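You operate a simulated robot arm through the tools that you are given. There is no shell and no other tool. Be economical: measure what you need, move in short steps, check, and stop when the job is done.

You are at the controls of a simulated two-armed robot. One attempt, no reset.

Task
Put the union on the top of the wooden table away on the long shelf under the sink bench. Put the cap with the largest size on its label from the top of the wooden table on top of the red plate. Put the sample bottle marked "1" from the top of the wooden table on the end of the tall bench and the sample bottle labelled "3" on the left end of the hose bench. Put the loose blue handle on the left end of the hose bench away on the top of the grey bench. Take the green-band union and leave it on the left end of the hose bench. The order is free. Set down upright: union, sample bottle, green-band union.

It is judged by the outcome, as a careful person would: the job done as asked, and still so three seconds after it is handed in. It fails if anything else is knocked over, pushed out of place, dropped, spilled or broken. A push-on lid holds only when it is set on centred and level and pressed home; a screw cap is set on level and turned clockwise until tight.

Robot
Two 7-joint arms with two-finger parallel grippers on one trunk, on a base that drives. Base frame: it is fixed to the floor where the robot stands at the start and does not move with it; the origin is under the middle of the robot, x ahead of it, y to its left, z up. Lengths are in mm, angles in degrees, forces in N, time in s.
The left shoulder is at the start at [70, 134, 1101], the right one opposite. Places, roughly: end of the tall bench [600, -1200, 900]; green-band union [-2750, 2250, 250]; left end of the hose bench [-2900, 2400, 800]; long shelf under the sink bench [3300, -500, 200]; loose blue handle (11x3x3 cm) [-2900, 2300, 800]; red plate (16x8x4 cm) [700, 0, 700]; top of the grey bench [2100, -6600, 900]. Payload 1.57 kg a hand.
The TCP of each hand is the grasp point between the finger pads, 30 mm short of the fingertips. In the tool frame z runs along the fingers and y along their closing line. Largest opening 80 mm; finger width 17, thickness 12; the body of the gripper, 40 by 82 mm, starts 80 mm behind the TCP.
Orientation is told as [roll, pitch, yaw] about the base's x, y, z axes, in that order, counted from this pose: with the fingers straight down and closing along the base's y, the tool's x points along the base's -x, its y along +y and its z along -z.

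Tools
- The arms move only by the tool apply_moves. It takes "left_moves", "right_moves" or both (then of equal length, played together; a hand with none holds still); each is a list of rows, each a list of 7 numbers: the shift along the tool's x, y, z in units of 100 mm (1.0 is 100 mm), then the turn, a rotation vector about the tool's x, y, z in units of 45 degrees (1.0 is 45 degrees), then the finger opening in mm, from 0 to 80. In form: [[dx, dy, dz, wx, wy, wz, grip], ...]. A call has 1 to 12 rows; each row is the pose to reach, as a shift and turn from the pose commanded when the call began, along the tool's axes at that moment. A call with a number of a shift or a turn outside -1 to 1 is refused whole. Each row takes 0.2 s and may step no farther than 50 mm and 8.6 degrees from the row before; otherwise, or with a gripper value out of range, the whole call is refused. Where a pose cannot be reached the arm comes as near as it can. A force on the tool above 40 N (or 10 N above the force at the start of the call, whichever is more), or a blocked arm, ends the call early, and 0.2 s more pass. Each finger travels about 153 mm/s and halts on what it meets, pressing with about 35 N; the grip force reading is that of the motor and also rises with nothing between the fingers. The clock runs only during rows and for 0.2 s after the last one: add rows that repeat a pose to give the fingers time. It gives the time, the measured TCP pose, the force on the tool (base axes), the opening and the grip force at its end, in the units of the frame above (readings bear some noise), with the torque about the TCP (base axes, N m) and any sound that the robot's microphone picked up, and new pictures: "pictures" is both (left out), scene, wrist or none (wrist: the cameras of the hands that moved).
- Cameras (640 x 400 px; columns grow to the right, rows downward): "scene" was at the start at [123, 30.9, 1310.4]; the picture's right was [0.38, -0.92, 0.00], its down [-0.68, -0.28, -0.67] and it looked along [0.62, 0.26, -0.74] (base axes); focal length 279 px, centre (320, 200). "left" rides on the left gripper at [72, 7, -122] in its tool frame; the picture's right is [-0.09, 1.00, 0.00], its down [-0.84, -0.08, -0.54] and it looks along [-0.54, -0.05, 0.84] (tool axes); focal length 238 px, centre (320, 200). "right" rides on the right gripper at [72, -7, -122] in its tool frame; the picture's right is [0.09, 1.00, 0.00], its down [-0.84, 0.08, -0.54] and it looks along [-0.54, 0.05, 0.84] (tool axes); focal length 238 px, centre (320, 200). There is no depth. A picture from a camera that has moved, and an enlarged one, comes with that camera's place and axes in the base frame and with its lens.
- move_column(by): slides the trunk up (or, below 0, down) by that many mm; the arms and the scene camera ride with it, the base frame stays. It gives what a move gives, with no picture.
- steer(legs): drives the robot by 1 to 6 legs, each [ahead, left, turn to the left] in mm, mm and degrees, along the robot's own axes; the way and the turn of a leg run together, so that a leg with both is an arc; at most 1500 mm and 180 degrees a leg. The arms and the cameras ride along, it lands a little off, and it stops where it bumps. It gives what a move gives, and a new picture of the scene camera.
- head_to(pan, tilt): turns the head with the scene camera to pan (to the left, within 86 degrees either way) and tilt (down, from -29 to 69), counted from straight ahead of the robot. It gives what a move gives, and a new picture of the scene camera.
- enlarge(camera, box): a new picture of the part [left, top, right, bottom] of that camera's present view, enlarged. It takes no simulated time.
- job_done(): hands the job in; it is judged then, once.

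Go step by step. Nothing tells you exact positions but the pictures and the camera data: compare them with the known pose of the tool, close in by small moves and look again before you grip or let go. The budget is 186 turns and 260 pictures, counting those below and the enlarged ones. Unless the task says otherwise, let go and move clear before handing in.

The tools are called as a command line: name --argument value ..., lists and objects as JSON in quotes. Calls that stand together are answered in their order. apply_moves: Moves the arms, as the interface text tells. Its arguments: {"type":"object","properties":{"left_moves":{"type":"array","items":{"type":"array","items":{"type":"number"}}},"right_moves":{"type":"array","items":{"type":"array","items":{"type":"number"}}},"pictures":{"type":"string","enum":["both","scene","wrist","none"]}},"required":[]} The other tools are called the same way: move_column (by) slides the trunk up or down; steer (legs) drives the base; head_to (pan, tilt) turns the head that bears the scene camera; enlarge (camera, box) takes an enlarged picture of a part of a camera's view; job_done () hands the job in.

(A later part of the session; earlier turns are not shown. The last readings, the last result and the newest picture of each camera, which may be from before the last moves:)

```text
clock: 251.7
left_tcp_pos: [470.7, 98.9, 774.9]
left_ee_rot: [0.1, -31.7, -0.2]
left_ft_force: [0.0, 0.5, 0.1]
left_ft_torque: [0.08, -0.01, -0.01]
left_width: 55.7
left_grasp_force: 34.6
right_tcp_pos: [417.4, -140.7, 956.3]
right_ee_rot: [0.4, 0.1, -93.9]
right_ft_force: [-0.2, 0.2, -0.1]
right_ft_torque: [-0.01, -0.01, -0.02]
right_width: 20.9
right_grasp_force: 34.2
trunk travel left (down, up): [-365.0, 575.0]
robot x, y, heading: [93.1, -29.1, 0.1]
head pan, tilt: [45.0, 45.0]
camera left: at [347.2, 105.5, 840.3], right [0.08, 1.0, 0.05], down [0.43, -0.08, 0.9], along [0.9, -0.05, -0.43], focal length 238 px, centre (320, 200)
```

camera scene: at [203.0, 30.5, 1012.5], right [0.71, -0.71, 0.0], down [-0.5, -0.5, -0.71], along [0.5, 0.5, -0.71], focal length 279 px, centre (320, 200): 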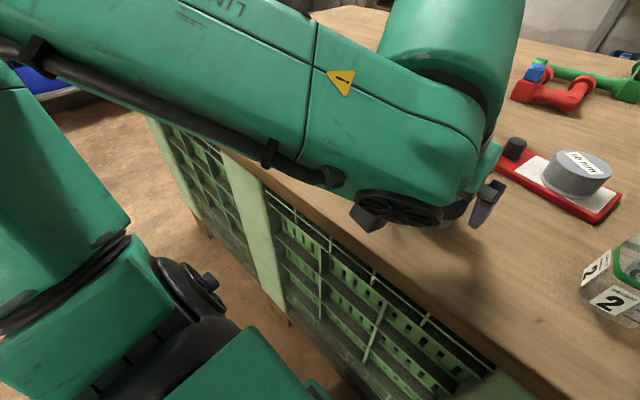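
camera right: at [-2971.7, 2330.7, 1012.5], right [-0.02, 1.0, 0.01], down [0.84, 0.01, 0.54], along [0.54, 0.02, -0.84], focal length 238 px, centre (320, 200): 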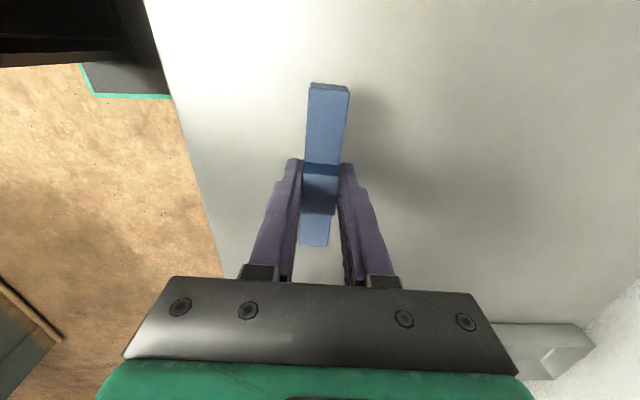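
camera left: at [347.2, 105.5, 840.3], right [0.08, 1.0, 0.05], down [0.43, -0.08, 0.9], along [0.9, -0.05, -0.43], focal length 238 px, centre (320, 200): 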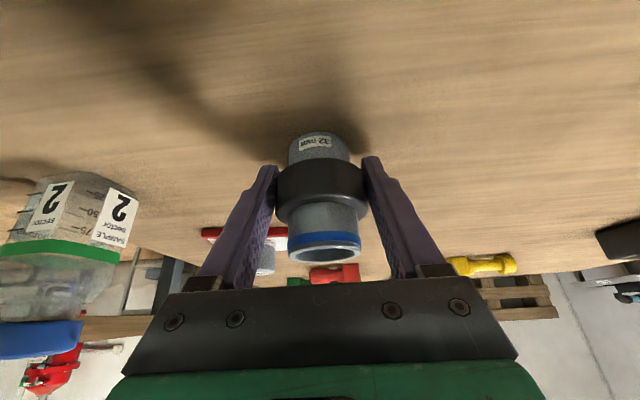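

Union gripped (55.7 mm). Raise the trunk, back off, and drive around the table's left end toward the sink bench.

move_column --by 150

steer --legs '[[-380, 0, 0], [0, 1400, 0], [0, 280, 0]]'

head_to --pan -10 --tilt 18

```text
clock: 253.5
left_tcp_pos: [471.8, 98.1, 924.4]
left_ee_rot: [0.2, -31.6, -0.1]
left_ft_force: [-0.4, 0.4, -1.3]
left_ft_torque: [-0.02, -0.03, 0.04]
left_width: 55.5
left_grasp_force: 35.0
right_tcp_pos: [417.2, -141.0, 1105.5]
right_ee_rot: [0.4, 0.1, -93.9]
right_ft_force: [1.3, -0.5, -0.7]
right_ft_torque: [-0.01, 0.01, -0.01]
right_width: 20.8
right_grasp_force: 33.8
trunk travel left (down, up): [-515.0, 425.0]
robot x, y, heading: [91.6, -30.3, -0.1]
head pan, tilt: [45.0, 45.0]
```

```text
clock: 264.0
left_tcp_pos: [61.6, 1782.7, 926.1]
left_ee_rot: [0.3, -31.7, 1.1]
left_ft_force: [-0.9, -0.6, -1.6]
left_ft_torque: [-0.03, 0.0, 0.0]
left_width: 55.7
left_grasp_force: 35.1
right_tcp_pos: [12.9, 1540.7, 1106.3]
right_ee_rot: [0.3, 0.1, -92.7]
right_ft_force: [-0.5, 0.8, -0.2]
right_ft_torque: [-0.05, 0.01, 0.01]
right_width: 21.0
right_grasp_force: 34.0
trunk travel left (down, up): [-515.0, 425.0]
robot x, y, heading: [-312.1, 1646.8, 1.3]
head pan, tilt: [45.0, 45.0]
camera scene: at [-205.5, 1709.2, 1154.6], right [0.72, -0.69, 0.0], down [-0.49, -0.51, -0.71], along [0.49, 0.51, -0.71], focal length 279 px, centre (320, 200)
```

scene: 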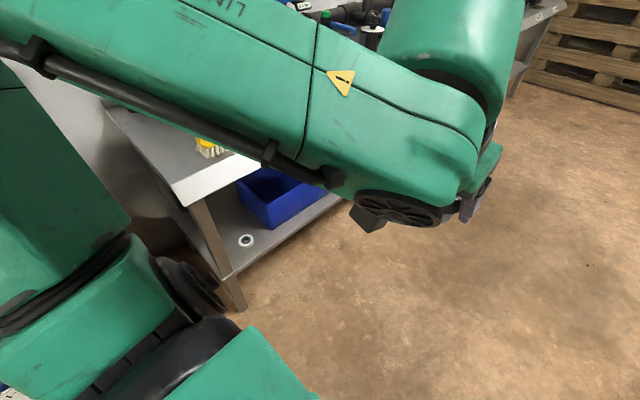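

```text
clock: 265.3
left_tcp_pos: [63.4, 1781.9, 925.5]
left_ee_rot: [0.3, -31.5, 1.1]
left_ft_force: [-0.4, -0.3, -1.5]
left_ft_torque: [0.01, 0.03, 0.0]
left_width: 55.6
left_grasp_force: 35.0
right_tcp_pos: [13.2, 1540.1, 1106.4]
right_ee_rot: [0.4, 0.1, -92.6]
right_ft_force: [-0.7, 0.1, -0.7]
right_ft_torque: [0.01, -0.01, 0.03]
right_width: 20.9
right_grasp_force: 34.0
trunk travel left (down, up): [-515.0, 425.0]
robot x, y, heading: [-310.4, 1649.8, 1.2]
head pan, tilt: [-10.0, 18.0]
camera scene: at [-169.4, 1636.3, 1196.5], right [-0.15, -0.99, 0.0], down [-0.31, 0.05, -0.95], along [0.94, -0.14, -0.31], focal length 279 px, centre (320, 200)
```

scene: 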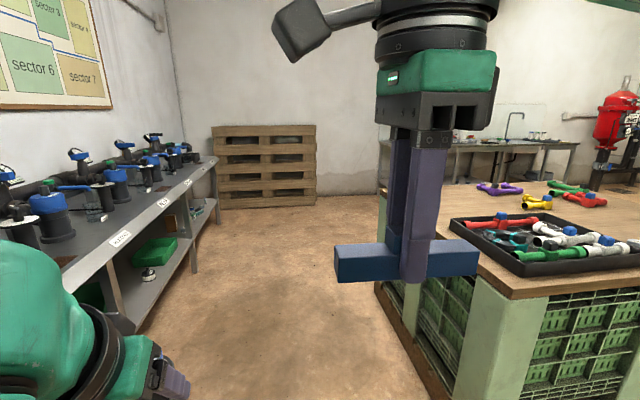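

The corridor is free; pallet stands at x≈3240. Drive ahead to x≈2150.

steer --legs '[[1250, -20, -1.2], [1200, 0, 0]]'

head_to --pan -60 --tilt 22

```text
clock: 277.3
left_tcp_pos: [2520.3, 1760.5, 923.6]
left_ee_rot: [0.2, -31.6, -0.7]
left_ft_force: [0.6, -0.2, -1.2]
left_ft_torque: [0.01, 0.03, 0.0]
left_width: 55.3
left_grasp_force: 34.8
right_tcp_pos: [2463.1, 1519.5, 1105.9]
right_ee_rot: [0.4, 0.1, -94.6]
right_ft_force: [0.0, -0.3, -0.7]
right_ft_torque: [0.04, -0.02, -0.03]
right_width: 21.1
right_grasp_force: 34.4
trunk travel left (down, up): [-515.0, 425.0]
robot x, y, heading: [2141.6, 1638.8, -0.5]
head pan, tilt: [-10.0, 18.0]
camera scene: at [2283.2, 1621.4, 1196.6], right [-0.18, -0.98, 0.0], down [-0.3, 0.06, -0.95], along [0.94, -0.17, -0.31], focal length 279 px, centre (320, 200)
```

scene: 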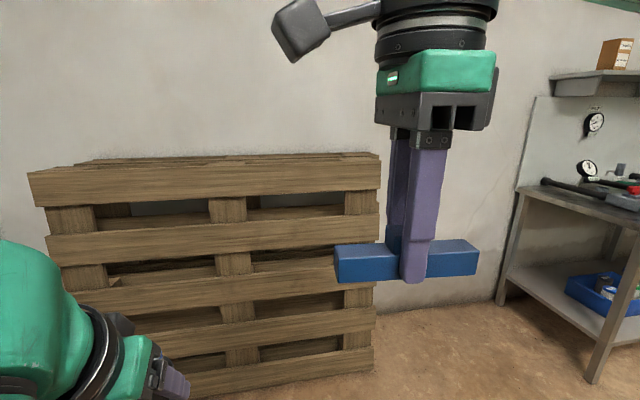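

```text
clock: 278.4
left_tcp_pos: [2519.1, 1759.9, 923.8]
left_ee_rot: [0.2, -31.6, -0.7]
left_ft_force: [-0.5, 0.5, -1.3]
left_ft_torque: [-0.04, 0.0, 0.04]
left_width: 55.6
left_grasp_force: 34.8
right_tcp_pos: [2462.8, 1520.4, 1106.1]
right_ee_rot: [0.3, 0.1, -94.6]
right_ft_force: [0.2, 0.1, -0.7]
right_ft_torque: [0.0, 0.02, -0.02]
right_width: 20.8
right_grasp_force: 34.4
trunk travel left (down, up): [-515.0, 425.0]
robot x, y, heading: [2143.2, 1636.5, -0.2]
head pan, tilt: [-60.0, 22.0]
camera scene: at [2237.2, 1557.7, 1190.1], right [-0.87, -0.49, 0.0], down [-0.18, 0.33, -0.93], along [0.46, -0.81, -0.37], focal length 279 px, centre (320, 200)
```

scene: 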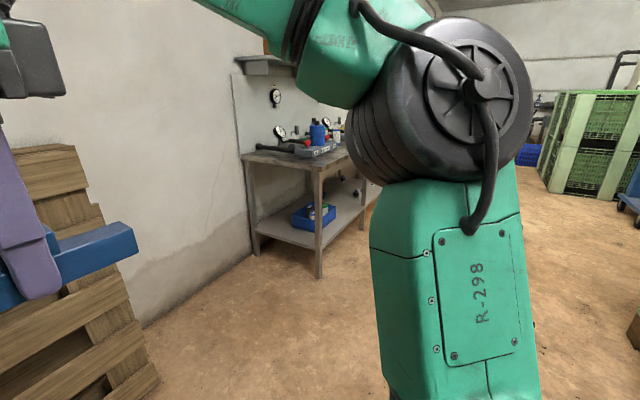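

The sink bench's left end is at y≈160, front x≈3030. Move right about 1950 mm along it.

steer --legs '[[0, -1300, 0], [0, -700, 0.3]]'

head_to --pan 5 --tilt 35

```text
clock: 288.4
left_tcp_pos: [2504.4, -235.6, 924.4]
left_ee_rot: [0.2, -31.6, -0.4]
left_ft_force: [0.1, 0.0, -1.4]
left_ft_torque: [0.02, 0.0, -0.01]
left_width: 55.5
left_grasp_force: 35.1
right_tcp_pos: [2450.4, -476.5, 1104.6]
right_ee_rot: [0.4, 0.2, -94.3]
right_ft_force: [-0.9, -0.2, -0.2]
right_ft_torque: [0.01, -0.02, 0.04]
right_width: 20.9
right_grasp_force: 34.1
trunk travel left (down, up): [-515.0, 425.0]
robot x, y, heading: [2128.2, -360.0, -0.2]
head pan, tilt: [-60.0, 22.0]
camera scene: at [2224.5, -439.4, 1190.1], right [-0.87, -0.5, 0.0], down [-0.19, 0.33, -0.93], along [0.46, -0.81, -0.37], focal length 279 px, centre (320, 200)
```

scene: 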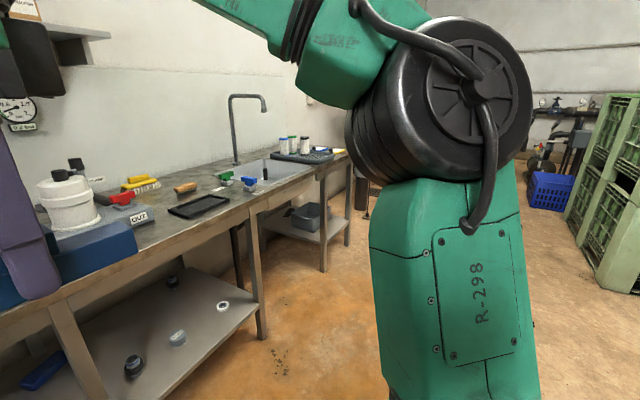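

```text
clock: 289.8
left_tcp_pos: [2506.1, -235.2, 925.4]
left_ee_rot: [0.2, -31.7, -0.4]
left_ft_force: [0.7, 0.1, -1.8]
left_ft_torque: [-0.01, 0.0, -0.02]
left_width: 55.5
left_grasp_force: 35.0
right_tcp_pos: [2449.6, -475.2, 1106.2]
right_ee_rot: [0.4, 0.2, -94.4]
right_ft_force: [0.0, 1.1, 0.0]
right_ft_torque: [0.06, 0.01, 0.01]
right_width: 20.8
right_grasp_force: 34.0
trunk travel left (down, up): [-515.0, 425.0]
robot x, y, heading: [2129.4, -359.2, -0.4]
head pan, tilt: [5.0, 35.0]
camera scene: at [2266.2, -351.5, 1169.5], right [0.08, -1.0, 0.0], down [-0.57, -0.05, -0.82], along [0.82, 0.07, -0.57], focal length 279 px, centre (320, 200)
```

scene: 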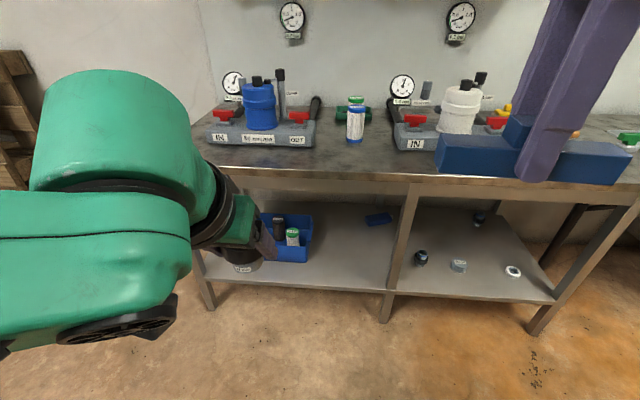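

The shelf (z≈200, front x≈3028) has a free spot at about [3150, −400], between the blue bin and the middle leg. I lower the trunk fully and test how low the tilted hand can go, here in free space.

move_column --by -400

move_column --by -112

apply_moves --left_moves '[[0.1, 0, 0.25, 0, 0, 0, 44], [0.2, 0, 0.5, 0, 0, 0, 44], [0.3, 0, 0.75, 0, 0, 0, 44], [0.35, 0, 0.98, 0, 0, 0, 44], [0.35, 0, 0.98, 0, 0, 0, 44]]' --pictures "scene"

```text
clock: 293.6
left_tcp_pos: [2506.6, -236.5, 525.6]
left_ee_rot: [0.2, -31.6, -0.5]
left_ft_force: [0.2, 0.5, -0.8]
left_ft_torque: [0.02, 0.01, -0.05]
left_width: 55.1
left_grasp_force: 34.9
right_tcp_pos: [2450.6, -474.5, 705.8]
right_ee_rot: [0.4, 0.0, -94.2]
right_ft_force: [-0.9, 0.2, -1.2]
right_ft_torque: [0.0, 0.05, 0.0]
right_width: 20.9
right_grasp_force: 33.9
trunk travel left (down, up): [-115.0, 825.0]
robot x, y, heading: [2129.8, -356.7, -0.2]
head pan, tilt: [5.0, 35.0]
```

```text
clock: 295.0
left_tcp_pos: [2505.5, -236.8, 413.9]
left_ee_rot: [0.2, -31.6, -0.4]
left_ft_force: [-0.3, -0.4, -2.1]
left_ft_torque: [0.02, 0.01, 0.02]
left_width: 55.5
left_grasp_force: 35.3
right_tcp_pos: [2450.5, -475.6, 592.7]
right_ee_rot: [0.4, 0.1, -94.3]
right_ft_force: [-0.2, -0.2, -0.6]
right_ft_torque: [0.01, 0.01, -0.03]
right_width: 20.8
right_grasp_force: 34.2
trunk travel left (down, up): [-3.0, 937.0]
robot x, y, heading: [2128.6, -357.6, -0.1]
head pan, tilt: [5.0, 35.0]
```

```text
clock: 296.2
left_tcp_pos: [2547.5, -233.2, 361.2]
left_ee_rot: [0.3, -31.5, -0.3]
left_ft_force: [0.7, -0.2, -0.8]
left_ft_torque: [0.02, -0.02, 0.0]
left_width: 55.3
left_grasp_force: 34.9
left hand out of reach, approached as far as the arm can: row 1, 2, 3, 4, 5
right_tcp_pos: [2450.7, -474.3, 592.3]
right_ee_rot: [0.4, 0.0, -94.3]
right_ft_force: [0.0, 0.3, -0.2]
right_ft_torque: [0.0, -0.01, 0.0]
right_width: 20.7
right_grasp_force: 34.0
trunk travel left (down, up): [-3.0, 937.0]
robot x, y, heading: [2128.3, -356.8, -0.3]
head pan, tilt: [5.0, 35.0]
camera scene: at [2266.1, -351.5, 657.4], right [0.08, -1.0, 0.0], down [-0.57, -0.05, -0.82], along [0.82, 0.07, -0.57], focal length 279 px, centre (320, 200)
```

scene: 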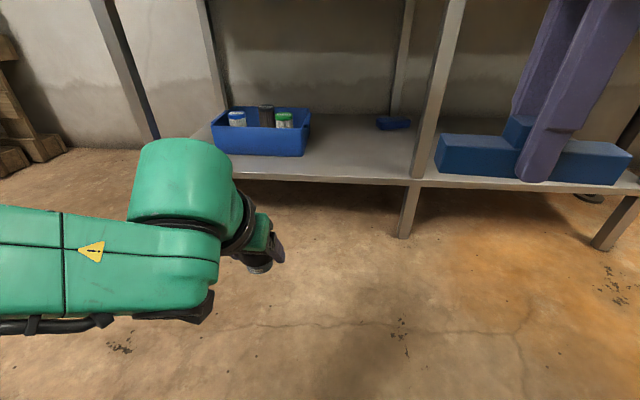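

The limit eases as the arm extends. Push farther forward and down.

apply_moves --left_moves '[[-0.1, 0, 0.3, 0, 0, 0, 44], [-0.18, 0, 0.6, 0, 0, 0, 44], [-0.23, 0, 0.96, 0, 0, 0, 44], [-0.23, 0, 0.96, 0, 0, 0, 44]]' --pictures "none"

apply_moves --left_moves '[[-0.05, 0, 0.3, 0, 0, 0, 44], [-0.1, 0, 0.6, 0, 0, 0, 44], [-0.1, 0, 0.6, 0, 0, 0, 44]]' --pictures "scene"

```text
clock: 297.2
left_tcp_pos: [2617.4, -233.1, 290.2]
left_ee_rot: [0.3, -31.5, -0.4]
left_ft_force: [-0.1, -1.2, -0.6]
left_ft_torque: [-0.04, -0.02, -0.01]
left_width: 55.5
left_grasp_force: 34.6
right_tcp_pos: [2450.1, -474.5, 594.2]
right_ee_rot: [0.4, 0.2, -94.3]
right_ft_force: [-0.1, 0.0, -0.8]
right_ft_torque: [0.0, -0.03, 0.01]
right_width: 20.6
right_grasp_force: 34.2
trunk travel left (down, up): [-3.0, 937.0]
robot x, y, heading: [2130.2, -356.8, -0.3]
head pan, tilt: [5.0, 35.0]
```

```text
clock: 298.0
left_tcp_pos: [2658.8, -233.7, 244.7]
left_ee_rot: [0.2, -31.7, -0.5]
left_ft_force: [0.5, -0.4, -1.1]
left_ft_torque: [0.0, -0.01, -0.02]
left_width: 55.2
left_grasp_force: 35.5
right_tcp_pos: [2450.0, -476.9, 594.3]
right_ee_rot: [0.5, 0.1, -94.3]
right_ft_force: [-0.3, 1.8, -0.5]
right_ft_torque: [0.04, 0.01, 0.02]
right_width: 20.8
right_grasp_force: 34.0
trunk travel left (down, up): [-3.0, 937.0]
robot x, y, heading: [2130.6, -360.7, -0.1]
head pan, tilt: [5.0, 35.0]
camera scene: at [2266.2, -351.5, 657.4], right [0.08, -1.0, 0.0], down [-0.57, -0.05, -0.82], along [0.82, 0.07, -0.57], focal length 279 px, centre (320, 200)
```

scene: 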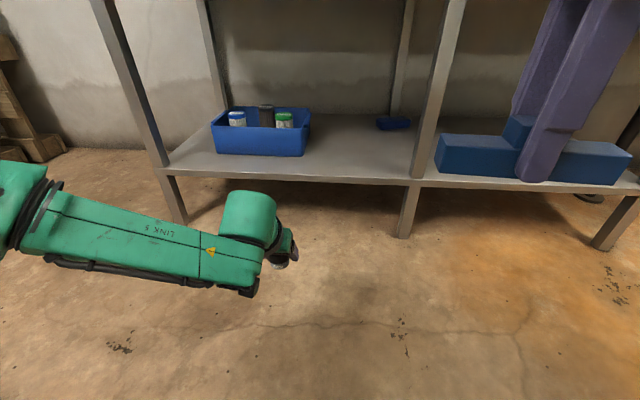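

The pose works: TCP z=245 at 528 mm ahead. Retract the right hand, raise 40 mm, and drive in so the union hangs above [3150, −400].

apply_moves --right_moves '[[0, -0.4, 0, 0, 0, 0, 12], [0, -0.8, 0, 0, 0, 0, 12], [0, -0.8, 0, 0, 0, 0, 12]]' --pictures "none"

move_column --by 40

steer --legs '[[0, -165, 0.2], [300, 0, 0]]'

apply_moves --left_moves '[[0, 0, 0, 0, 0, 0, 44]]' --pictures "wrist"

```text
clock: 298.8
left_tcp_pos: [2658.5, -234.2, 245.7]
left_ee_rot: [0.2, -31.6, -0.3]
left_ft_force: [0.7, -0.5, -1.4]
left_ft_torque: [-0.01, 0.0, 0.01]
left_width: 55.4
left_grasp_force: 35.3
right_tcp_pos: [2375.7, -461.8, 577.1]
right_ee_rot: [0.4, 0.2, -94.3]
right_ft_force: [-0.1, 0.1, -0.5]
right_ft_torque: [-0.01, 0.0, -0.01]
right_width: 20.7
right_grasp_force: 34.5
right hand out of reach, approached as far as the arm can: row 1, 2, 3
trunk travel left (down, up): [-3.0, 937.0]
robot x, y, heading: [2129.6, -358.1, -0.1]
head pan, tilt: [5.0, 35.0]
```

```text
clock: 299.7
left_tcp_pos: [2657.6, -233.7, 285.6]
left_ee_rot: [0.2, -31.7, -0.4]
left_ft_force: [-0.4, 0.6, -2.1]
left_ft_torque: [0.02, 0.01, -0.04]
left_width: 55.3
left_grasp_force: 35.0
right_tcp_pos: [2375.5, -462.5, 618.2]
right_ee_rot: [0.4, 0.2, -94.3]
right_ft_force: [0.1, 0.0, -0.2]
right_ft_torque: [0.0, 0.03, 0.0]
right_width: 20.8
right_grasp_force: 34.2
trunk travel left (down, up): [-43.0, 897.0]
robot x, y, heading: [2125.7, -359.6, -0.4]
head pan, tilt: [5.0, 35.0]
```

```text
clock: 302.7
left_tcp_pos: [2955.8, -396.9, 285.7]
left_ee_rot: [0.3, -31.6, -0.2]
left_ft_force: [0.0, -0.1, -1.2]
left_ft_torque: [0.0, 0.01, 0.01]
left_width: 55.5
left_grasp_force: 35.1
right_tcp_pos: [2674.2, -625.3, 617.8]
right_ee_rot: [0.4, 0.3, -94.1]
right_ft_force: [0.1, -0.5, 0.4]
right_ft_torque: [0.01, -0.04, -0.02]
right_width: 20.7
right_grasp_force: 34.1
trunk travel left (down, up): [-43.0, 897.0]
robot x, y, heading: [2425.8, -520.2, 0.1]
head pan, tilt: [5.0, 35.0]
camera scene: at [2565.1, -515.4, 697.4], right [0.09, -1.0, 0.0], down [-0.57, -0.05, -0.82], along [0.82, 0.07, -0.57], focal length 279 px, centre (320, 200)
```

scene: 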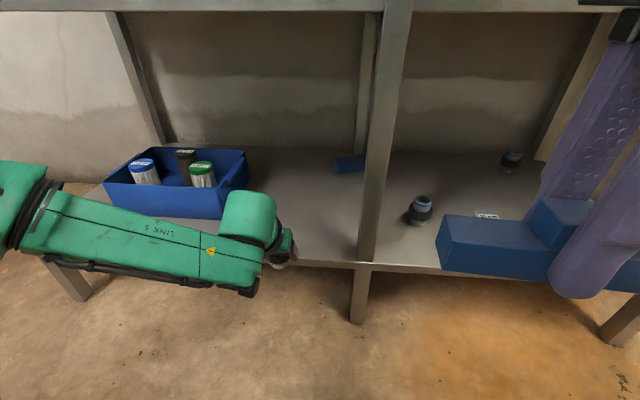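

```text
clock: 303.1
left_tcp_pos: [2956.7, -396.0, 285.3]
left_ee_rot: [0.3, -31.5, -0.2]
left_ft_force: [0.6, -0.3, -1.5]
left_ft_torque: [-0.03, 0.02, 0.01]
left_width: 55.4
left_grasp_force: 35.5
right_tcp_pos: [2674.5, -625.8, 617.2]
right_ee_rot: [0.4, 0.2, -94.1]
right_ft_force: [-0.1, -0.9, 0.1]
right_ft_torque: [0.01, 0.01, 0.0]
right_width: 20.8
right_grasp_force: 34.4
trunk travel left (down, up): [-43.0, 897.0]
robot x, y, heading: [2428.2, -526.6, 0.1]
head pan, tilt: [5.0, 35.0]
camera left: at [2832.2, -388.6, 350.6], right [0.08, 1.0, 0.05], down [0.43, -0.08, 0.9], along [0.9, -0.05, -0.43], focal length 238 px, centre (320, 200)
```

left: 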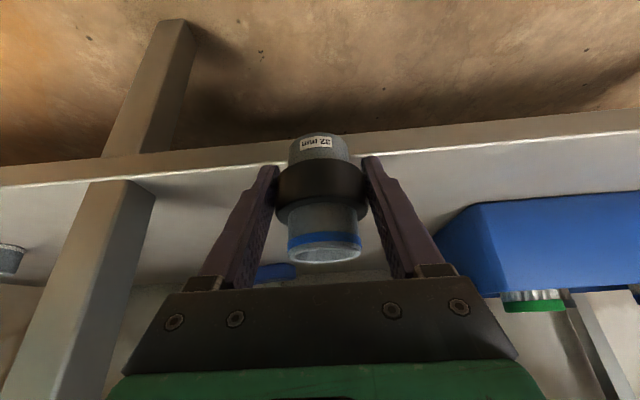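

Clear. Drive in 190 mm.

steer --legs '[[190, 0, 0]]'

apply_moves --left_moves '[[0, 0, 0, 0, 0, 0, 44]]' --pictures "wrist"

```text
clock: 304.7
left_tcp_pos: [3146.3, -397.7, 284.2]
left_ee_rot: [0.2, -31.5, -0.2]
left_ft_force: [0.2, 1.2, -0.5]
left_ft_torque: [-0.01, 0.02, -0.01]
left_width: 55.2
left_grasp_force: 34.7
right_tcp_pos: [2864.7, -625.3, 617.3]
right_ee_rot: [0.4, 0.2, -94.2]
right_ft_force: [0.3, -1.7, -0.2]
right_ft_torque: [0.0, -0.03, 0.03]
right_width: 20.9
right_grasp_force: 34.3
trunk travel left (down, up): [-43.0, 897.0]
robot x, y, heading: [2616.2, -525.2, -0.4]
head pan, tilt: [5.0, 35.0]
camera scene: at [2754.8, -515.8, 697.4], right [0.08, -1.0, 0.0], down [-0.57, -0.05, -0.82], along [0.82, 0.07, -0.57], focal length 279 px, centre (320, 200)
```

scene: 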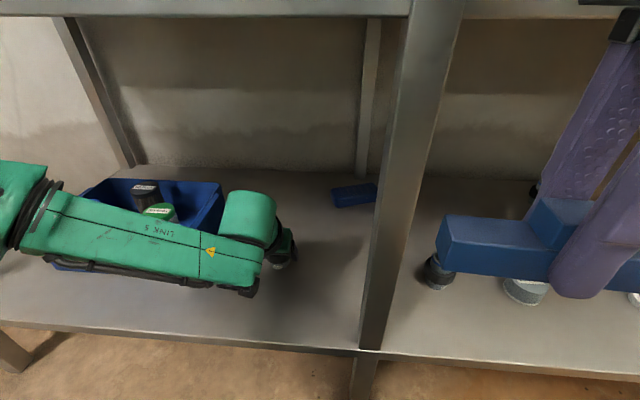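

```text
clock: 305.1
left_tcp_pos: [3146.2, -397.9, 285.7]
left_ee_rot: [0.2, -31.6, -0.4]
left_ft_force: [-0.5, -0.8, -1.5]
left_ft_torque: [-0.03, 0.03, -0.03]
left_width: 55.2
left_grasp_force: 34.8
right_tcp_pos: [2863.7, -627.2, 617.3]
right_ee_rot: [0.5, 0.2, -94.2]
right_ft_force: [0.3, 0.4, 0.0]
right_ft_torque: [-0.01, 0.01, 0.0]
right_width: 20.8
right_grasp_force: 34.2
trunk travel left (down, up): [-43.0, 897.0]
robot x, y, heading: [2616.1, -525.4, -0.0]
head pan, tilt: [5.0, 35.0]
camera left: at [3022.0, -389.5, 350.6], right [0.08, 1.0, 0.05], down [0.43, -0.08, 0.9], along [0.9, -0.05, -0.43], focal length 238 px, centre (320, 200)
```

left: 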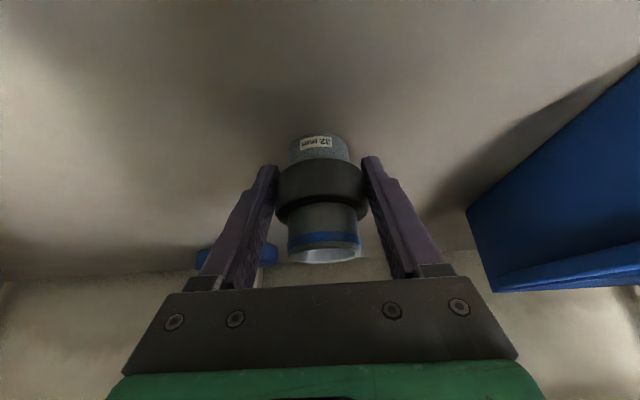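

Lower by trunk 36 mm, then step down with the arm.

move_column --by -36

apply_moves --left_moves '[[0.01, 0, 0.017, 0, 0, 0, 44], [0.021, 0, 0.034, 0, 0, 0, 44], [0.031, 0, 0.051, 0, 0, 0, 44], [0.042, 0, 0.068, 0, 0, 0, 44], [0.042, 0, 0.068, 0, 0, 0, 44]]' --pictures "wrist"

```text
clock: 305.7
left_tcp_pos: [3152.1, -400.5, 269.1]
left_ee_rot: [-0.1, -33.5, -0.4]
left_ft_force: [1.3, -1.6, 20.2]
left_ft_torque: [0.19, 0.07, 0.05]
left_width: 55.0
left_grasp_force: 35.2
right_tcp_pos: [2862.3, -625.5, 587.6]
right_ee_rot: [0.7, 0.1, -94.2]
right_ft_force: [0.2, 0.5, -0.3]
right_ft_torque: [0.03, -0.02, 0.0]
right_width: 21.1
right_grasp_force: 34.5
trunk travel left (down, up): [-13.0, 927.0]
robot x, y, heading: [2615.7, -527.3, 0.1]
head pan, tilt: [5.0, 35.0]
stopped: the force on the tool passed its limit (the readings are from after the stop); the commanded pose is now the measured one
```

```text
clock: 306.3
left_tcp_pos: [3154.0, -401.3, 269.1]
left_ee_rot: [-0.2, -34.2, -0.4]
left_ft_force: [0.7, -1.4, 16.7]
left_ft_torque: [0.04, 0.15, -0.05]
left_width: 55.2
left_grasp_force: 34.8
right_tcp_pos: [2863.9, -627.1, 587.4]
right_ee_rot: [0.5, 0.2, -94.1]
right_ft_force: [0.0, 0.6, -1.2]
right_ft_torque: [0.02, 0.0, 0.03]
right_width: 21.2
right_grasp_force: 33.8
trunk travel left (down, up): [-13.0, 927.0]
robot x, y, heading: [2618.3, -523.3, -0.0]
head pan, tilt: [5.0, 35.0]
stopped in row 2 (left hand): the force on the tool passed its limit (the readings are from after the stop); the commanded pose is now the measured one
camera left: at [3027.2, -391.8, 329.6], right [0.09, 1.0, 0.05], down [0.39, -0.08, 0.92], along [0.92, -0.06, -0.39], focal length 238 px, centre (320, 200)
```

left: 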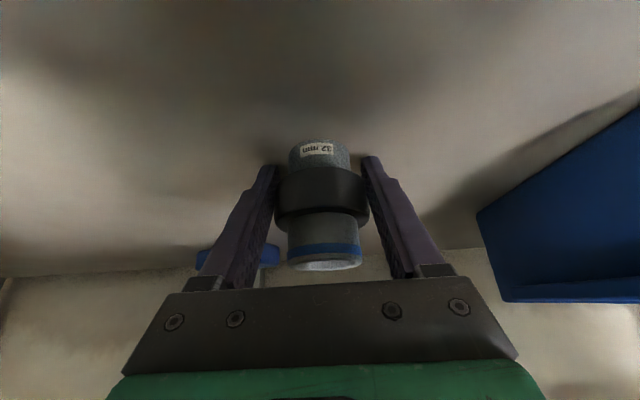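

The union has met the shelf (z≈234) sooner than expected and the hand has pitched ~2.6°. I ease up 8 mm and restore the −31.6° pitch, then re-lower gently.

move_column --by 12

apply_moves --left_moves '[[0, 0, 0, 0, 0.03, 0, 44], [0, 0, 0, 0, 0.058, 0, 44], [0, 0, 0, 0, 0.058, 0, 44]]' --pictures "none"

```text
clock: 306.9
left_tcp_pos: [3152.1, -398.4, 276.4]
left_ee_rot: [-0.1, -33.2, -0.4]
left_ft_force: [-0.7, 0.2, -1.1]
left_ft_torque: [-0.01, 0.02, 0.0]
left_width: 55.1
left_grasp_force: 35.1
right_tcp_pos: [2863.6, -626.5, 598.6]
right_ee_rot: [0.4, 0.1, -94.1]
right_ft_force: [-0.3, 0.6, -0.3]
right_ft_torque: [0.01, -0.01, -0.01]
right_width: 20.7
right_grasp_force: 34.0
trunk travel left (down, up): [-25.0, 915.0]
robot x, y, heading: [2611.1, -525.8, -0.2]
head pan, tilt: [5.0, 35.0]
```

```text
clock: 307.7
left_tcp_pos: [3153.6, -399.8, 277.2]
left_ee_rot: [0.0, -30.8, -0.5]
left_ft_force: [0.0, 0.5, -1.2]
left_ft_torque: [-0.02, 0.01, 0.04]
left_width: 55.5
left_grasp_force: 34.7
right_tcp_pos: [2863.9, -627.2, 599.9]
right_ee_rot: [0.4, 0.2, -94.1]
right_ft_force: [0.7, 0.2, 0.1]
right_ft_torque: [0.01, -0.01, 0.0]
right_width: 20.9
right_grasp_force: 34.1
trunk travel left (down, up): [-25.0, 915.0]
robot x, y, heading: [2618.2, -524.6, -0.4]
head pan, tilt: [5.0, 35.0]
```

apply_moves --left_moves '[[0.01, 0, 0.017, 0, -0.018, 0, 44], [0.021, 0, 0.034, 0, -0.018, 0, 44], [0.026, 0, 0.043, 0, -0.018, 0, 44], [0.026, 0, 0.043, 0, -0.018, 0, 44]]' --pictures "none"

enlarge --camera "left" --box '[240, 110, 400, 290]'

```text
clock: 308.7
left_tcp_pos: [3152.2, -398.8, 273.2]
left_ee_rot: [-0.1, -31.7, -0.4]
left_ft_force: [-0.4, -0.4, -1.7]
left_ft_torque: [0.0, -0.02, -0.01]
left_width: 55.3
left_grasp_force: 35.3
right_tcp_pos: [2864.8, -625.2, 599.0]
right_ee_rot: [0.4, 0.2, -94.2]
right_ft_force: [0.3, 0.0, -0.8]
right_ft_torque: [0.03, 0.01, -0.02]
right_width: 20.8
right_grasp_force: 34.2
trunk travel left (down, up): [-25.0, 915.0]
robot x, y, heading: [2617.1, -523.7, -0.1]
head pan, tilt: [5.0, 35.0]
```

```text
2.22 times, centred on (320, 200) of left
camera zoom: at [3028.8, -391.2, 337.4], right [0.09, 1.0, 0.05], down [0.43, -0.08, 0.9], along [0.9, -0.06, -0.43], focal length 530 px, centre (320, 200)
```

zoom: 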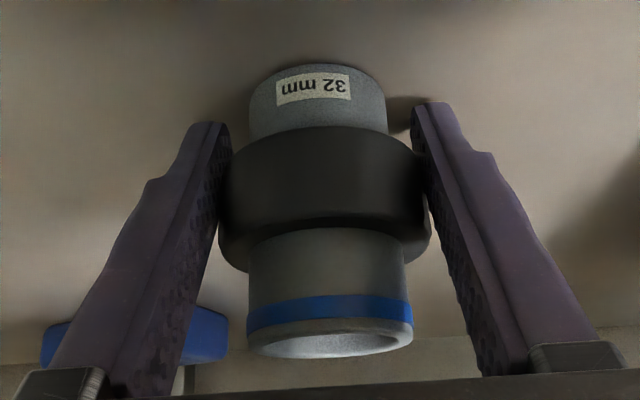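

apply_moves --left_moves '[[0.008, 0, 0.013, 0, 0, 0, 44], [0.016, 0, 0.026, 0, 0, 0, 44], [0.016, 0, 0.026, 0, 0, 0, 44]]' --pictures "none"

```text
clock: 309.5
left_tcp_pos: [3153.2, -399.6, 270.5]
left_ee_rot: [-0.2, -31.8, -0.4]
left_ft_force: [-0.4, -0.1, 3.2]
left_ft_torque: [0.03, -0.09, -0.02]
left_width: 55.6
left_grasp_force: 35.1
right_tcp_pos: [2863.8, -626.1, 599.6]
right_ee_rot: [0.6, 0.1, -94.2]
right_ft_force: [1.0, 0.2, -0.3]
right_ft_torque: [0.04, 0.04, 0.03]
right_width: 20.7
right_grasp_force: 34.2
trunk travel left (down, up): [-25.0, 915.0]
robot x, y, heading: [2615.5, -524.8, 0.1]
head pan, tilt: [5.0, 35.0]
```

Light contact. Release and retreat along the tool axis.

apply_moves --left_moves '[[0.005, 0, 0.008, 0, 0, 0, 44], [0.005, 0, 0.008, 0, 0, 0, 60], [0.005, 0, 0.008, 0, 0, 0, 74], [0.005, 0, 0.008, 0, 0, 0, 74], [0, 0, -0.3, 0, 0, 0, 74], [0, 0, -0.7, 0, 0, 0, 74], [0, 0, -1, 0, 0, 0, 74]]' --pictures "wrist"

```text
clock: 311.1
left_tcp_pos: [3100.9, -397.7, 355.1]
left_ee_rot: [-0.1, -31.6, -0.5]
left_ft_force: [-0.7, -0.8, -0.5]
left_ft_torque: [0.02, 0.01, -0.03]
left_width: 74.0
left_grasp_force: 0.1
right_tcp_pos: [2863.9, -625.9, 600.2]
right_ee_rot: [0.5, 0.2, -94.3]
right_ft_force: [-0.3, -0.1, -0.3]
right_ft_torque: [0.03, -0.03, -0.03]
right_width: 21.1
right_grasp_force: 34.3
trunk travel left (down, up): [-25.0, 915.0]
robot x, y, heading: [2613.0, -525.2, -0.2]
head pan, tilt: [5.0, 35.0]
camera left: at [2977.0, -389.8, 420.4], right [0.09, 1.0, 0.05], down [0.43, -0.08, 0.9], along [0.9, -0.06, -0.43], focal length 238 px, centre (320, 200)
```

left: 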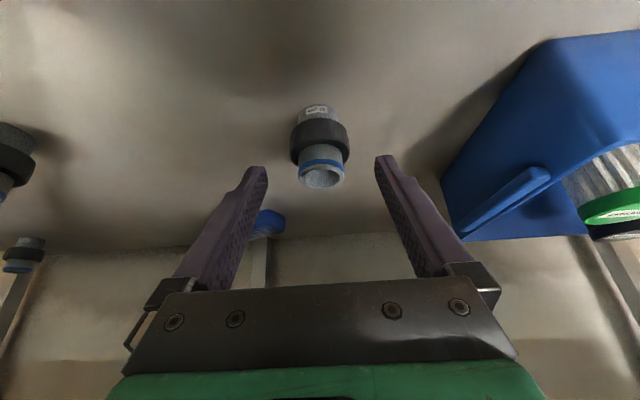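

The union stands upright on the shelf. Back out, raise the trunk, and turn right to look toward the grey bench.

steer --legs '[[-550, 0, 0]]'

move_column --by 400

move_column --by 200

steer --legs '[[0, 0, -90]]'

head_to --pan 0 --tilt 12

```text
clock: 314.3
left_tcp_pos: [2553.4, -397.3, 354.8]
left_ee_rot: [-0.2, -31.8, -0.4]
left_ft_force: [0.4, 0.5, -0.4]
left_ft_torque: [-0.02, 0.01, -0.02]
left_width: 74.0
left_grasp_force: 0.0
right_tcp_pos: [2315.8, -625.0, 600.6]
right_ee_rot: [0.4, 0.2, -94.1]
right_ft_force: [0.1, 0.4, -0.7]
right_ft_torque: [0.01, -0.02, 0.0]
right_width: 21.1
right_grasp_force: 34.7
trunk travel left (down, up): [-25.0, 915.0]
robot x, y, heading: [2069.8, -525.3, -0.0]
head pan, tilt: [5.0, 35.0]
camera scene: at [2206.1, -514.7, 679.7], right [0.08, -1.0, 0.0], down [-0.57, -0.05, -0.82], along [0.82, 0.07, -0.57], focal length 279 px, centre (320, 200)
```

scene: 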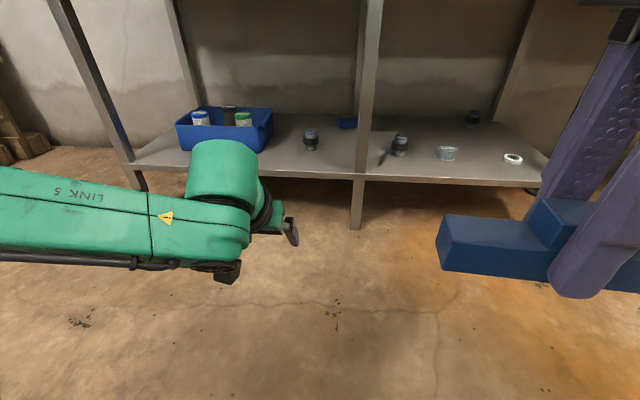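

```text
clock: 318.1
left_tcp_pos: [2553.3, -398.6, 755.4]
left_ee_rot: [-0.1, -31.6, -0.4]
left_ft_force: [0.4, -0.2, -0.7]
left_ft_torque: [0.0, 0.0, -0.01]
left_width: 74.0
left_grasp_force: 0.1
right_tcp_pos: [2315.5, -624.9, 999.6]
right_ee_rot: [0.5, 0.2, -94.2]
right_ft_force: [0.9, 0.5, -0.5]
right_ft_torque: [0.0, 0.01, 0.0]
right_width: 20.8
right_grasp_force: 34.4
trunk travel left (down, up): [-425.0, 515.0]
robot x, y, heading: [2069.0, -522.2, -0.3]
head pan, tilt: [5.0, 35.0]
```

```text
clock: 320.3
left_tcp_pos: [2552.5, -397.3, 953.9]
left_ee_rot: [-0.1, -31.7, -0.4]
left_ft_force: [-0.7, 1.0, 1.0]
left_ft_torque: [0.01, 0.02, -0.01]
left_width: 74.1
left_grasp_force: 0.1
right_tcp_pos: [2315.8, -625.6, 1200.0]
right_ee_rot: [0.3, 0.2, -94.2]
right_ft_force: [0.2, -0.1, 0.1]
right_ft_torque: [0.0, -0.01, -0.01]
right_width: 20.9
right_grasp_force: 34.3
trunk travel left (down, up): [-625.0, 315.0]
robot x, y, heading: [2069.3, -520.2, -0.1]
head pan, tilt: [5.0, 35.0]
```

```text
clock: 324.5
left_tcp_pos: [2189.6, -1007.8, 955.2]
left_ee_rot: [-0.2, -31.7, -90.9]
left_ft_force: [0.5, -0.1, -0.3]
left_ft_torque: [0.0, 0.01, 0.0]
left_width: 74.1
left_grasp_force: 0.0
right_tcp_pos: [1964.5, -770.7, 1199.5]
right_ee_rot: [0.5, 0.1, 175.2]
right_ft_force: [-0.2, 0.9, -1.0]
right_ft_torque: [-0.01, 0.02, -0.02]
right_width: 20.8
right_grasp_force: 34.0
trunk travel left (down, up): [-625.0, 315.0]
robot x, y, heading: [2069.7, -522.9, -90.5]
head pan, tilt: [5.0, 35.0]
camera scene: at [2074.6, -660.0, 1279.7], right [-1.0, -0.08, 0.0], down [-0.04, 0.57, -0.82], along [0.06, -0.82, -0.57], focal length 279 px, centre (320, 200)
```

scene: 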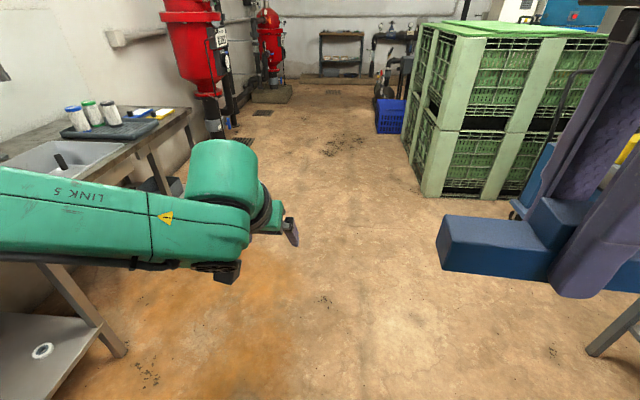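

```text
clock: 325.4
left_tcp_pos: [2189.7, -1009.6, 955.5]
left_ee_rot: [-0.2, -31.8, -90.9]
left_ft_force: [0.2, -0.3, -0.2]
left_ft_torque: [0.0, -0.03, 0.03]
left_width: 74.1
left_grasp_force: 0.1
right_tcp_pos: [1964.9, -769.6, 1199.9]
right_ee_rot: [0.5, 0.2, 175.3]
right_ft_force: [0.3, -0.5, -0.3]
right_ft_torque: [0.04, 0.0, 0.0]
right_width: 20.7
right_grasp_force: 34.3
trunk travel left (down, up): [-625.0, 315.0]
robot x, y, heading: [2067.8, -521.8, -90.6]
head pan, tilt: [0.0, 12.0]
camera scene: at [2066.9, -665.5, 1316.5], right [-1.0, 0.01, 0.0], down [0.0, 0.21, -0.98], along [-0.01, -0.98, -0.21], focal length 279 px, centre (320, 200)
```

scene: 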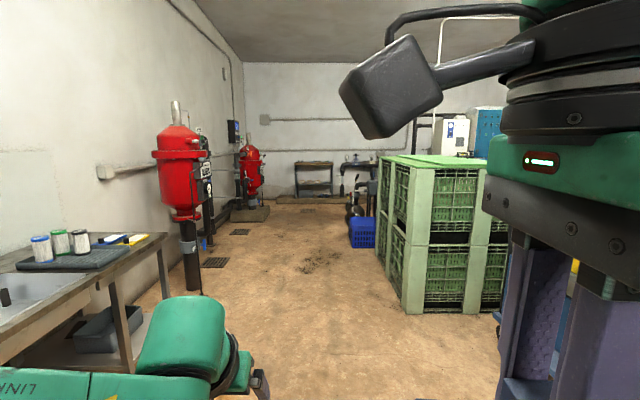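

The grey bench is straight ahead at the far wall. The aisle is clear, so I drive down it.

steer --legs '[[1400, 120, 0.6], [1400, 0, 0], [1300, 0, 0]]'

head_to --pan 5 --tilt 25

```text
clock: 345.2
left_tcp_pos: [2360.1, -5119.4, 954.5]
left_ee_rot: [-0.1, -31.7, -88.9]
left_ft_force: [-0.3, -0.3, -0.8]
left_ft_torque: [-0.01, -0.01, -0.01]
left_width: 74.4
left_grasp_force: 0.1
right_tcp_pos: [2126.9, -4888.3, 1199.7]
right_ee_rot: [0.4, 0.2, 177.3]
right_ft_force: [0.5, -0.2, -0.8]
right_ft_torque: [0.0, 0.01, 0.0]
right_width: 20.7
right_grasp_force: 34.3
trunk travel left (down, up): [-625.0, 315.0]
robot x, y, heading: [2218.8, -4636.0, -88.5]
head pan, tilt: [0.0, 12.0]
camera scene: at [2226.6, -4781.3, 1316.6], right [-1.0, -0.02, 0.0], down [-0.01, 0.21, -0.98], along [0.02, -0.98, -0.21], focal length 279 px, centre (320, 200)
```

scene: 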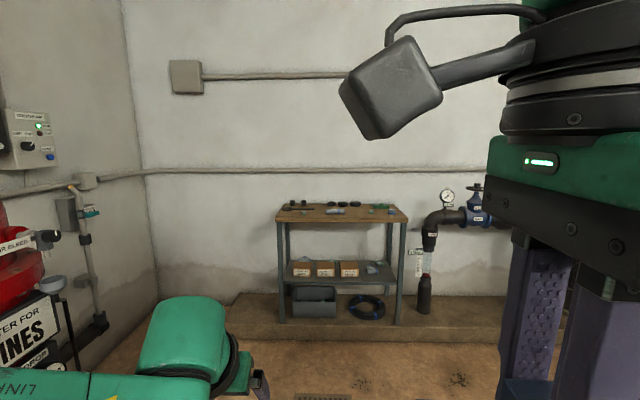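

```text
clock: 345.9
left_tcp_pos: [2360.5, -5119.7, 955.0]
left_ee_rot: [-0.1, -31.7, -88.9]
left_ft_force: [-0.1, -0.1, 0.8]
left_ft_torque: [0.01, 0.04, 0.0]
left_width: 73.8
left_grasp_force: 0.1
right_tcp_pos: [2127.8, -4888.5, 1198.8]
right_ee_rot: [0.6, 0.2, 177.3]
right_ft_force: [0.6, 0.1, -0.9]
right_ft_torque: [-0.02, -0.01, -0.01]
right_width: 20.6
right_grasp_force: 34.8
trunk travel left (down, up): [-625.0, 315.0]
robot x, y, heading: [2223.3, -4640.5, -88.4]
head pan, tilt: [5.0, 25.0]
camera scene: at [2234.6, -4779.9, 1295.5], right [-0.99, -0.11, 0.0], down [-0.05, 0.42, -0.91], along [0.1, -0.9, -0.42], focal length 279 px, centre (320, 200)
```

scene: 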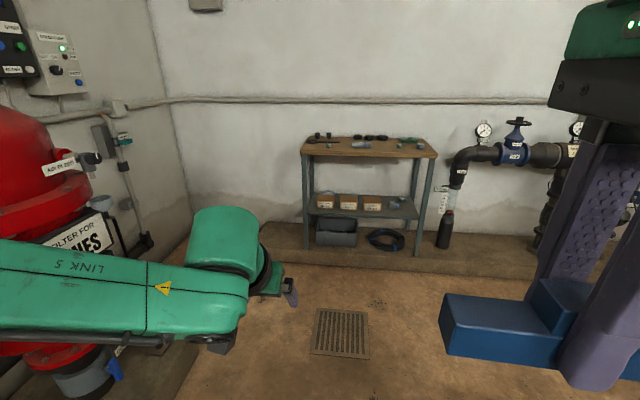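

enlarge --camera "scene" --box '[290, 115, 450, 215]'

```text
4.00 times, centred on (370, 165) of scene
camera zoom: at [2234.6, -4779.9, 1295.5], right [-0.99, -0.11, 0.0], down [-0.05, 0.42, -0.91], along [0.1, -0.9, -0.42], focal length 1116 px, centre (120, 340)
```

zoom: 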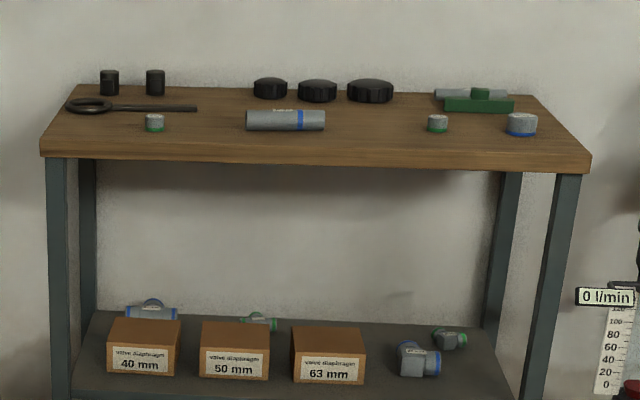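

This is the grey-legged bench; its front strip is free. I drive 950 mm closer and re-measure.

steer --legs '[[950, 30, -1.6]]'

head_to --pan 0 --tilt 35

```text
clock: 350.9
left_tcp_pos: [2397.3, -6073.7, 956.6]
left_ee_rot: [-0.1, -31.7, -90.0]
left_ft_force: [-1.1, 0.3, 0.1]
left_ft_torque: [0.02, -0.03, -0.01]
left_width: 74.3
left_grasp_force: 0.0
right_tcp_pos: [2168.7, -5838.5, 1200.0]
right_ee_rot: [0.5, 0.2, 176.4]
right_ft_force: [-0.1, 0.5, -0.4]
right_ft_torque: [0.01, 0.03, -0.02]
right_width: 21.1
right_grasp_force: 34.5
trunk travel left (down, up): [-625.0, 315.0]
robot x, y, heading: [2270.7, -5590.9, -89.6]
head pan, tilt: [5.0, 25.0]
camera scene: at [2277.4, -5732.1, 1295.5], right [-1.0, -0.09, 0.0], down [-0.04, 0.42, -0.91], along [0.09, -0.9, -0.42], focal length 279 px, centre (320, 200)
```

scene: 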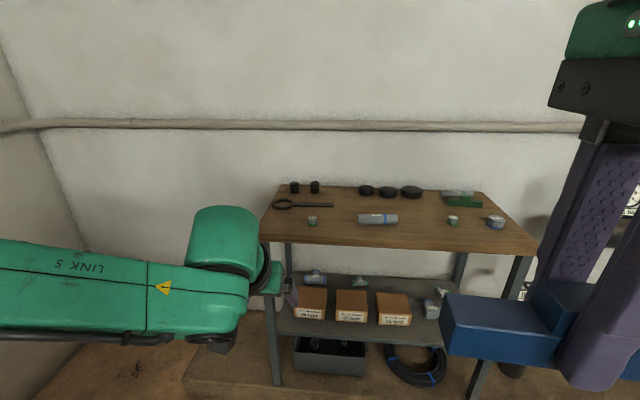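

```text
clock: 351.6
left_tcp_pos: [2397.2, -6073.9, 954.2]
left_ee_rot: [-0.2, -31.7, -89.9]
left_ft_force: [-0.1, 0.1, 0.0]
left_ft_torque: [-0.01, -0.02, -0.01]
left_width: 73.9
left_grasp_force: 0.0
right_tcp_pos: [2167.8, -5840.5, 1199.2]
right_ee_rot: [0.5, 0.2, 176.3]
right_ft_force: [0.1, 1.0, -1.0]
right_ft_torque: [-0.01, 0.01, 0.02]
right_width: 21.2
right_grasp_force: 34.2
trunk travel left (down, up): [-625.0, 315.0]
robot x, y, heading: [2265.5, -5589.5, -89.5]
head pan, tilt: [0.0, 35.0]
camera scene: at [2269.4, -5728.8, 1279.7], right [-1.0, -0.01, 0.0], down [0.0, 0.57, -0.82], along [0.01, -0.82, -0.57], focal length 279 px, centre (320, 200)
```

scene: 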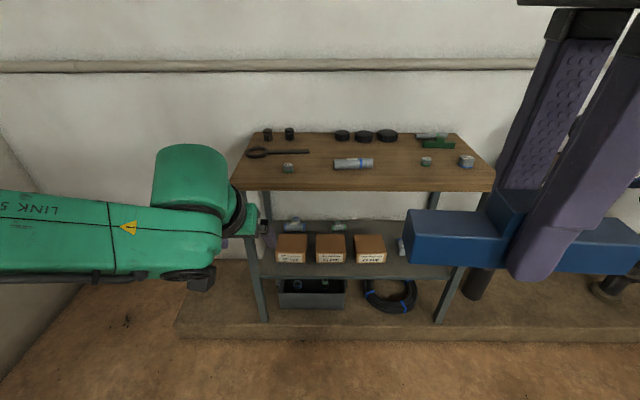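

Bench top z≈824, front y≈−6455. I'll put the handle in the gap at about [2020, −6510]. Pull the left hand up/back, then drive.

apply_moves --left_moves '[[0, 0, -0.4, 0, 0, 0, 74], [0, 0, -0.8, 0, 0, 0, 74], [0, 0, -1, 0, 0, 0, 74]]' --pictures "none"

steer --legs '[[0, -150, -0.4], [480, 0, 0]]'

head_to --pan -5 --tilt 50

```text
clock: 352.4
left_tcp_pos: [2398.7, -6020.1, 1040.7]
left_ee_rot: [-0.1, -31.6, -90.0]
left_ft_force: [0.8, 0.0, -0.4]
left_ft_torque: [-0.03, 0.01, 0.01]
left_width: 74.0
left_grasp_force: 0.1
right_tcp_pos: [2169.3, -5840.0, 1199.2]
right_ee_rot: [0.5, 0.1, 176.3]
right_ft_force: [-0.2, 0.6, -0.1]
right_ft_torque: [0.01, 0.0, 0.03]
right_width: 21.1
right_grasp_force: 34.0
trunk travel left (down, up): [-625.0, 315.0]
robot x, y, heading: [2268.3, -5591.9, -89.6]
head pan, tilt: [0.0, 35.0]
```

```text
clock: 356.2
left_tcp_pos: [2245.2, -6499.6, 1040.3]
left_ee_rot: [-0.2, -31.8, -90.2]
left_ft_force: [-0.1, -0.1, 0.0]
left_ft_torque: [0.0, 0.0, 0.02]
left_width: 74.0
left_grasp_force: 0.2
right_tcp_pos: [2016.3, -6315.3, 1199.7]
right_ee_rot: [0.5, 0.2, 176.0]
right_ft_force: [0.7, 0.3, -0.6]
right_ft_torque: [-0.03, 0.01, -0.02]
right_width: 20.9
right_grasp_force: 34.5
trunk travel left (down, up): [-625.0, 315.0]
robot x, y, heading: [2115.4, -6064.3, -89.8]
head pan, tilt: [0.0, 35.0]
camera scene: at [2118.4, -6205.1, 1279.7], right [-1.0, 0.0, 0.0], down [0.0, 0.57, -0.82], along [0.0, -0.82, -0.57], focal length 279 px, centre (320, 200)
```

scene: 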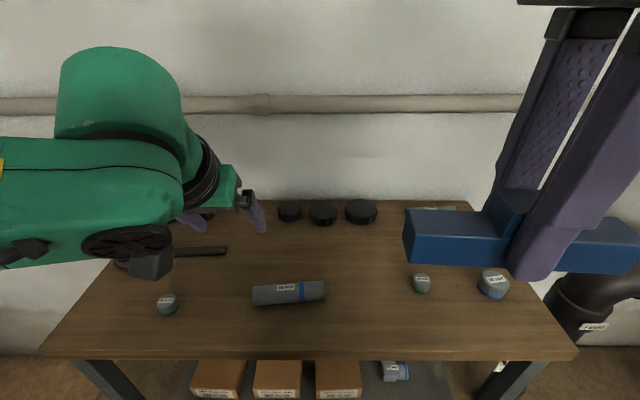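

```text
clock: 357.0
left_tcp_pos: [2245.6, -6499.0, 1039.8]
left_ee_rot: [-0.2, -31.7, -90.2]
left_ft_force: [0.2, 0.9, 0.8]
left_ft_torque: [-0.01, 0.02, 0.0]
left_width: 74.0
left_grasp_force: 0.0
right_tcp_pos: [2016.9, -6315.9, 1199.0]
right_ee_rot: [0.5, 0.3, 176.0]
right_ft_force: [0.1, -1.0, -0.3]
right_ft_torque: [-0.03, -0.02, -0.03]
right_width: 21.1
right_grasp_force: 34.0
trunk travel left (down, up): [-625.0, 315.0]
robot x, y, heading: [2117.8, -6070.2, -89.9]
head pan, tilt: [-5.0, 50.0]
camera scene: at [2111.7, -6194.5, 1258.0], right [-1.0, 0.08, 0.0], down [0.07, 0.76, -0.64], along [-0.05, -0.64, -0.77], focal length 279 px, centre (320, 200)
```

scene: 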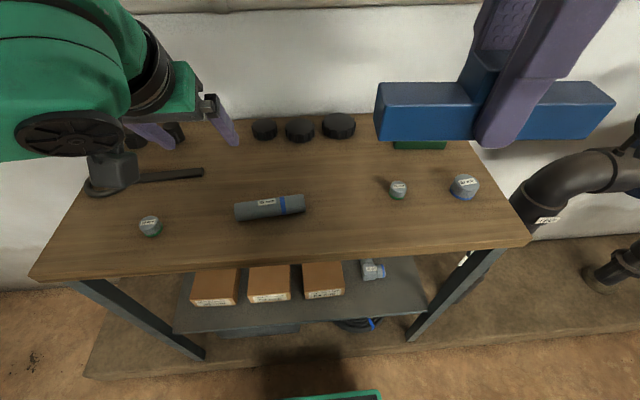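

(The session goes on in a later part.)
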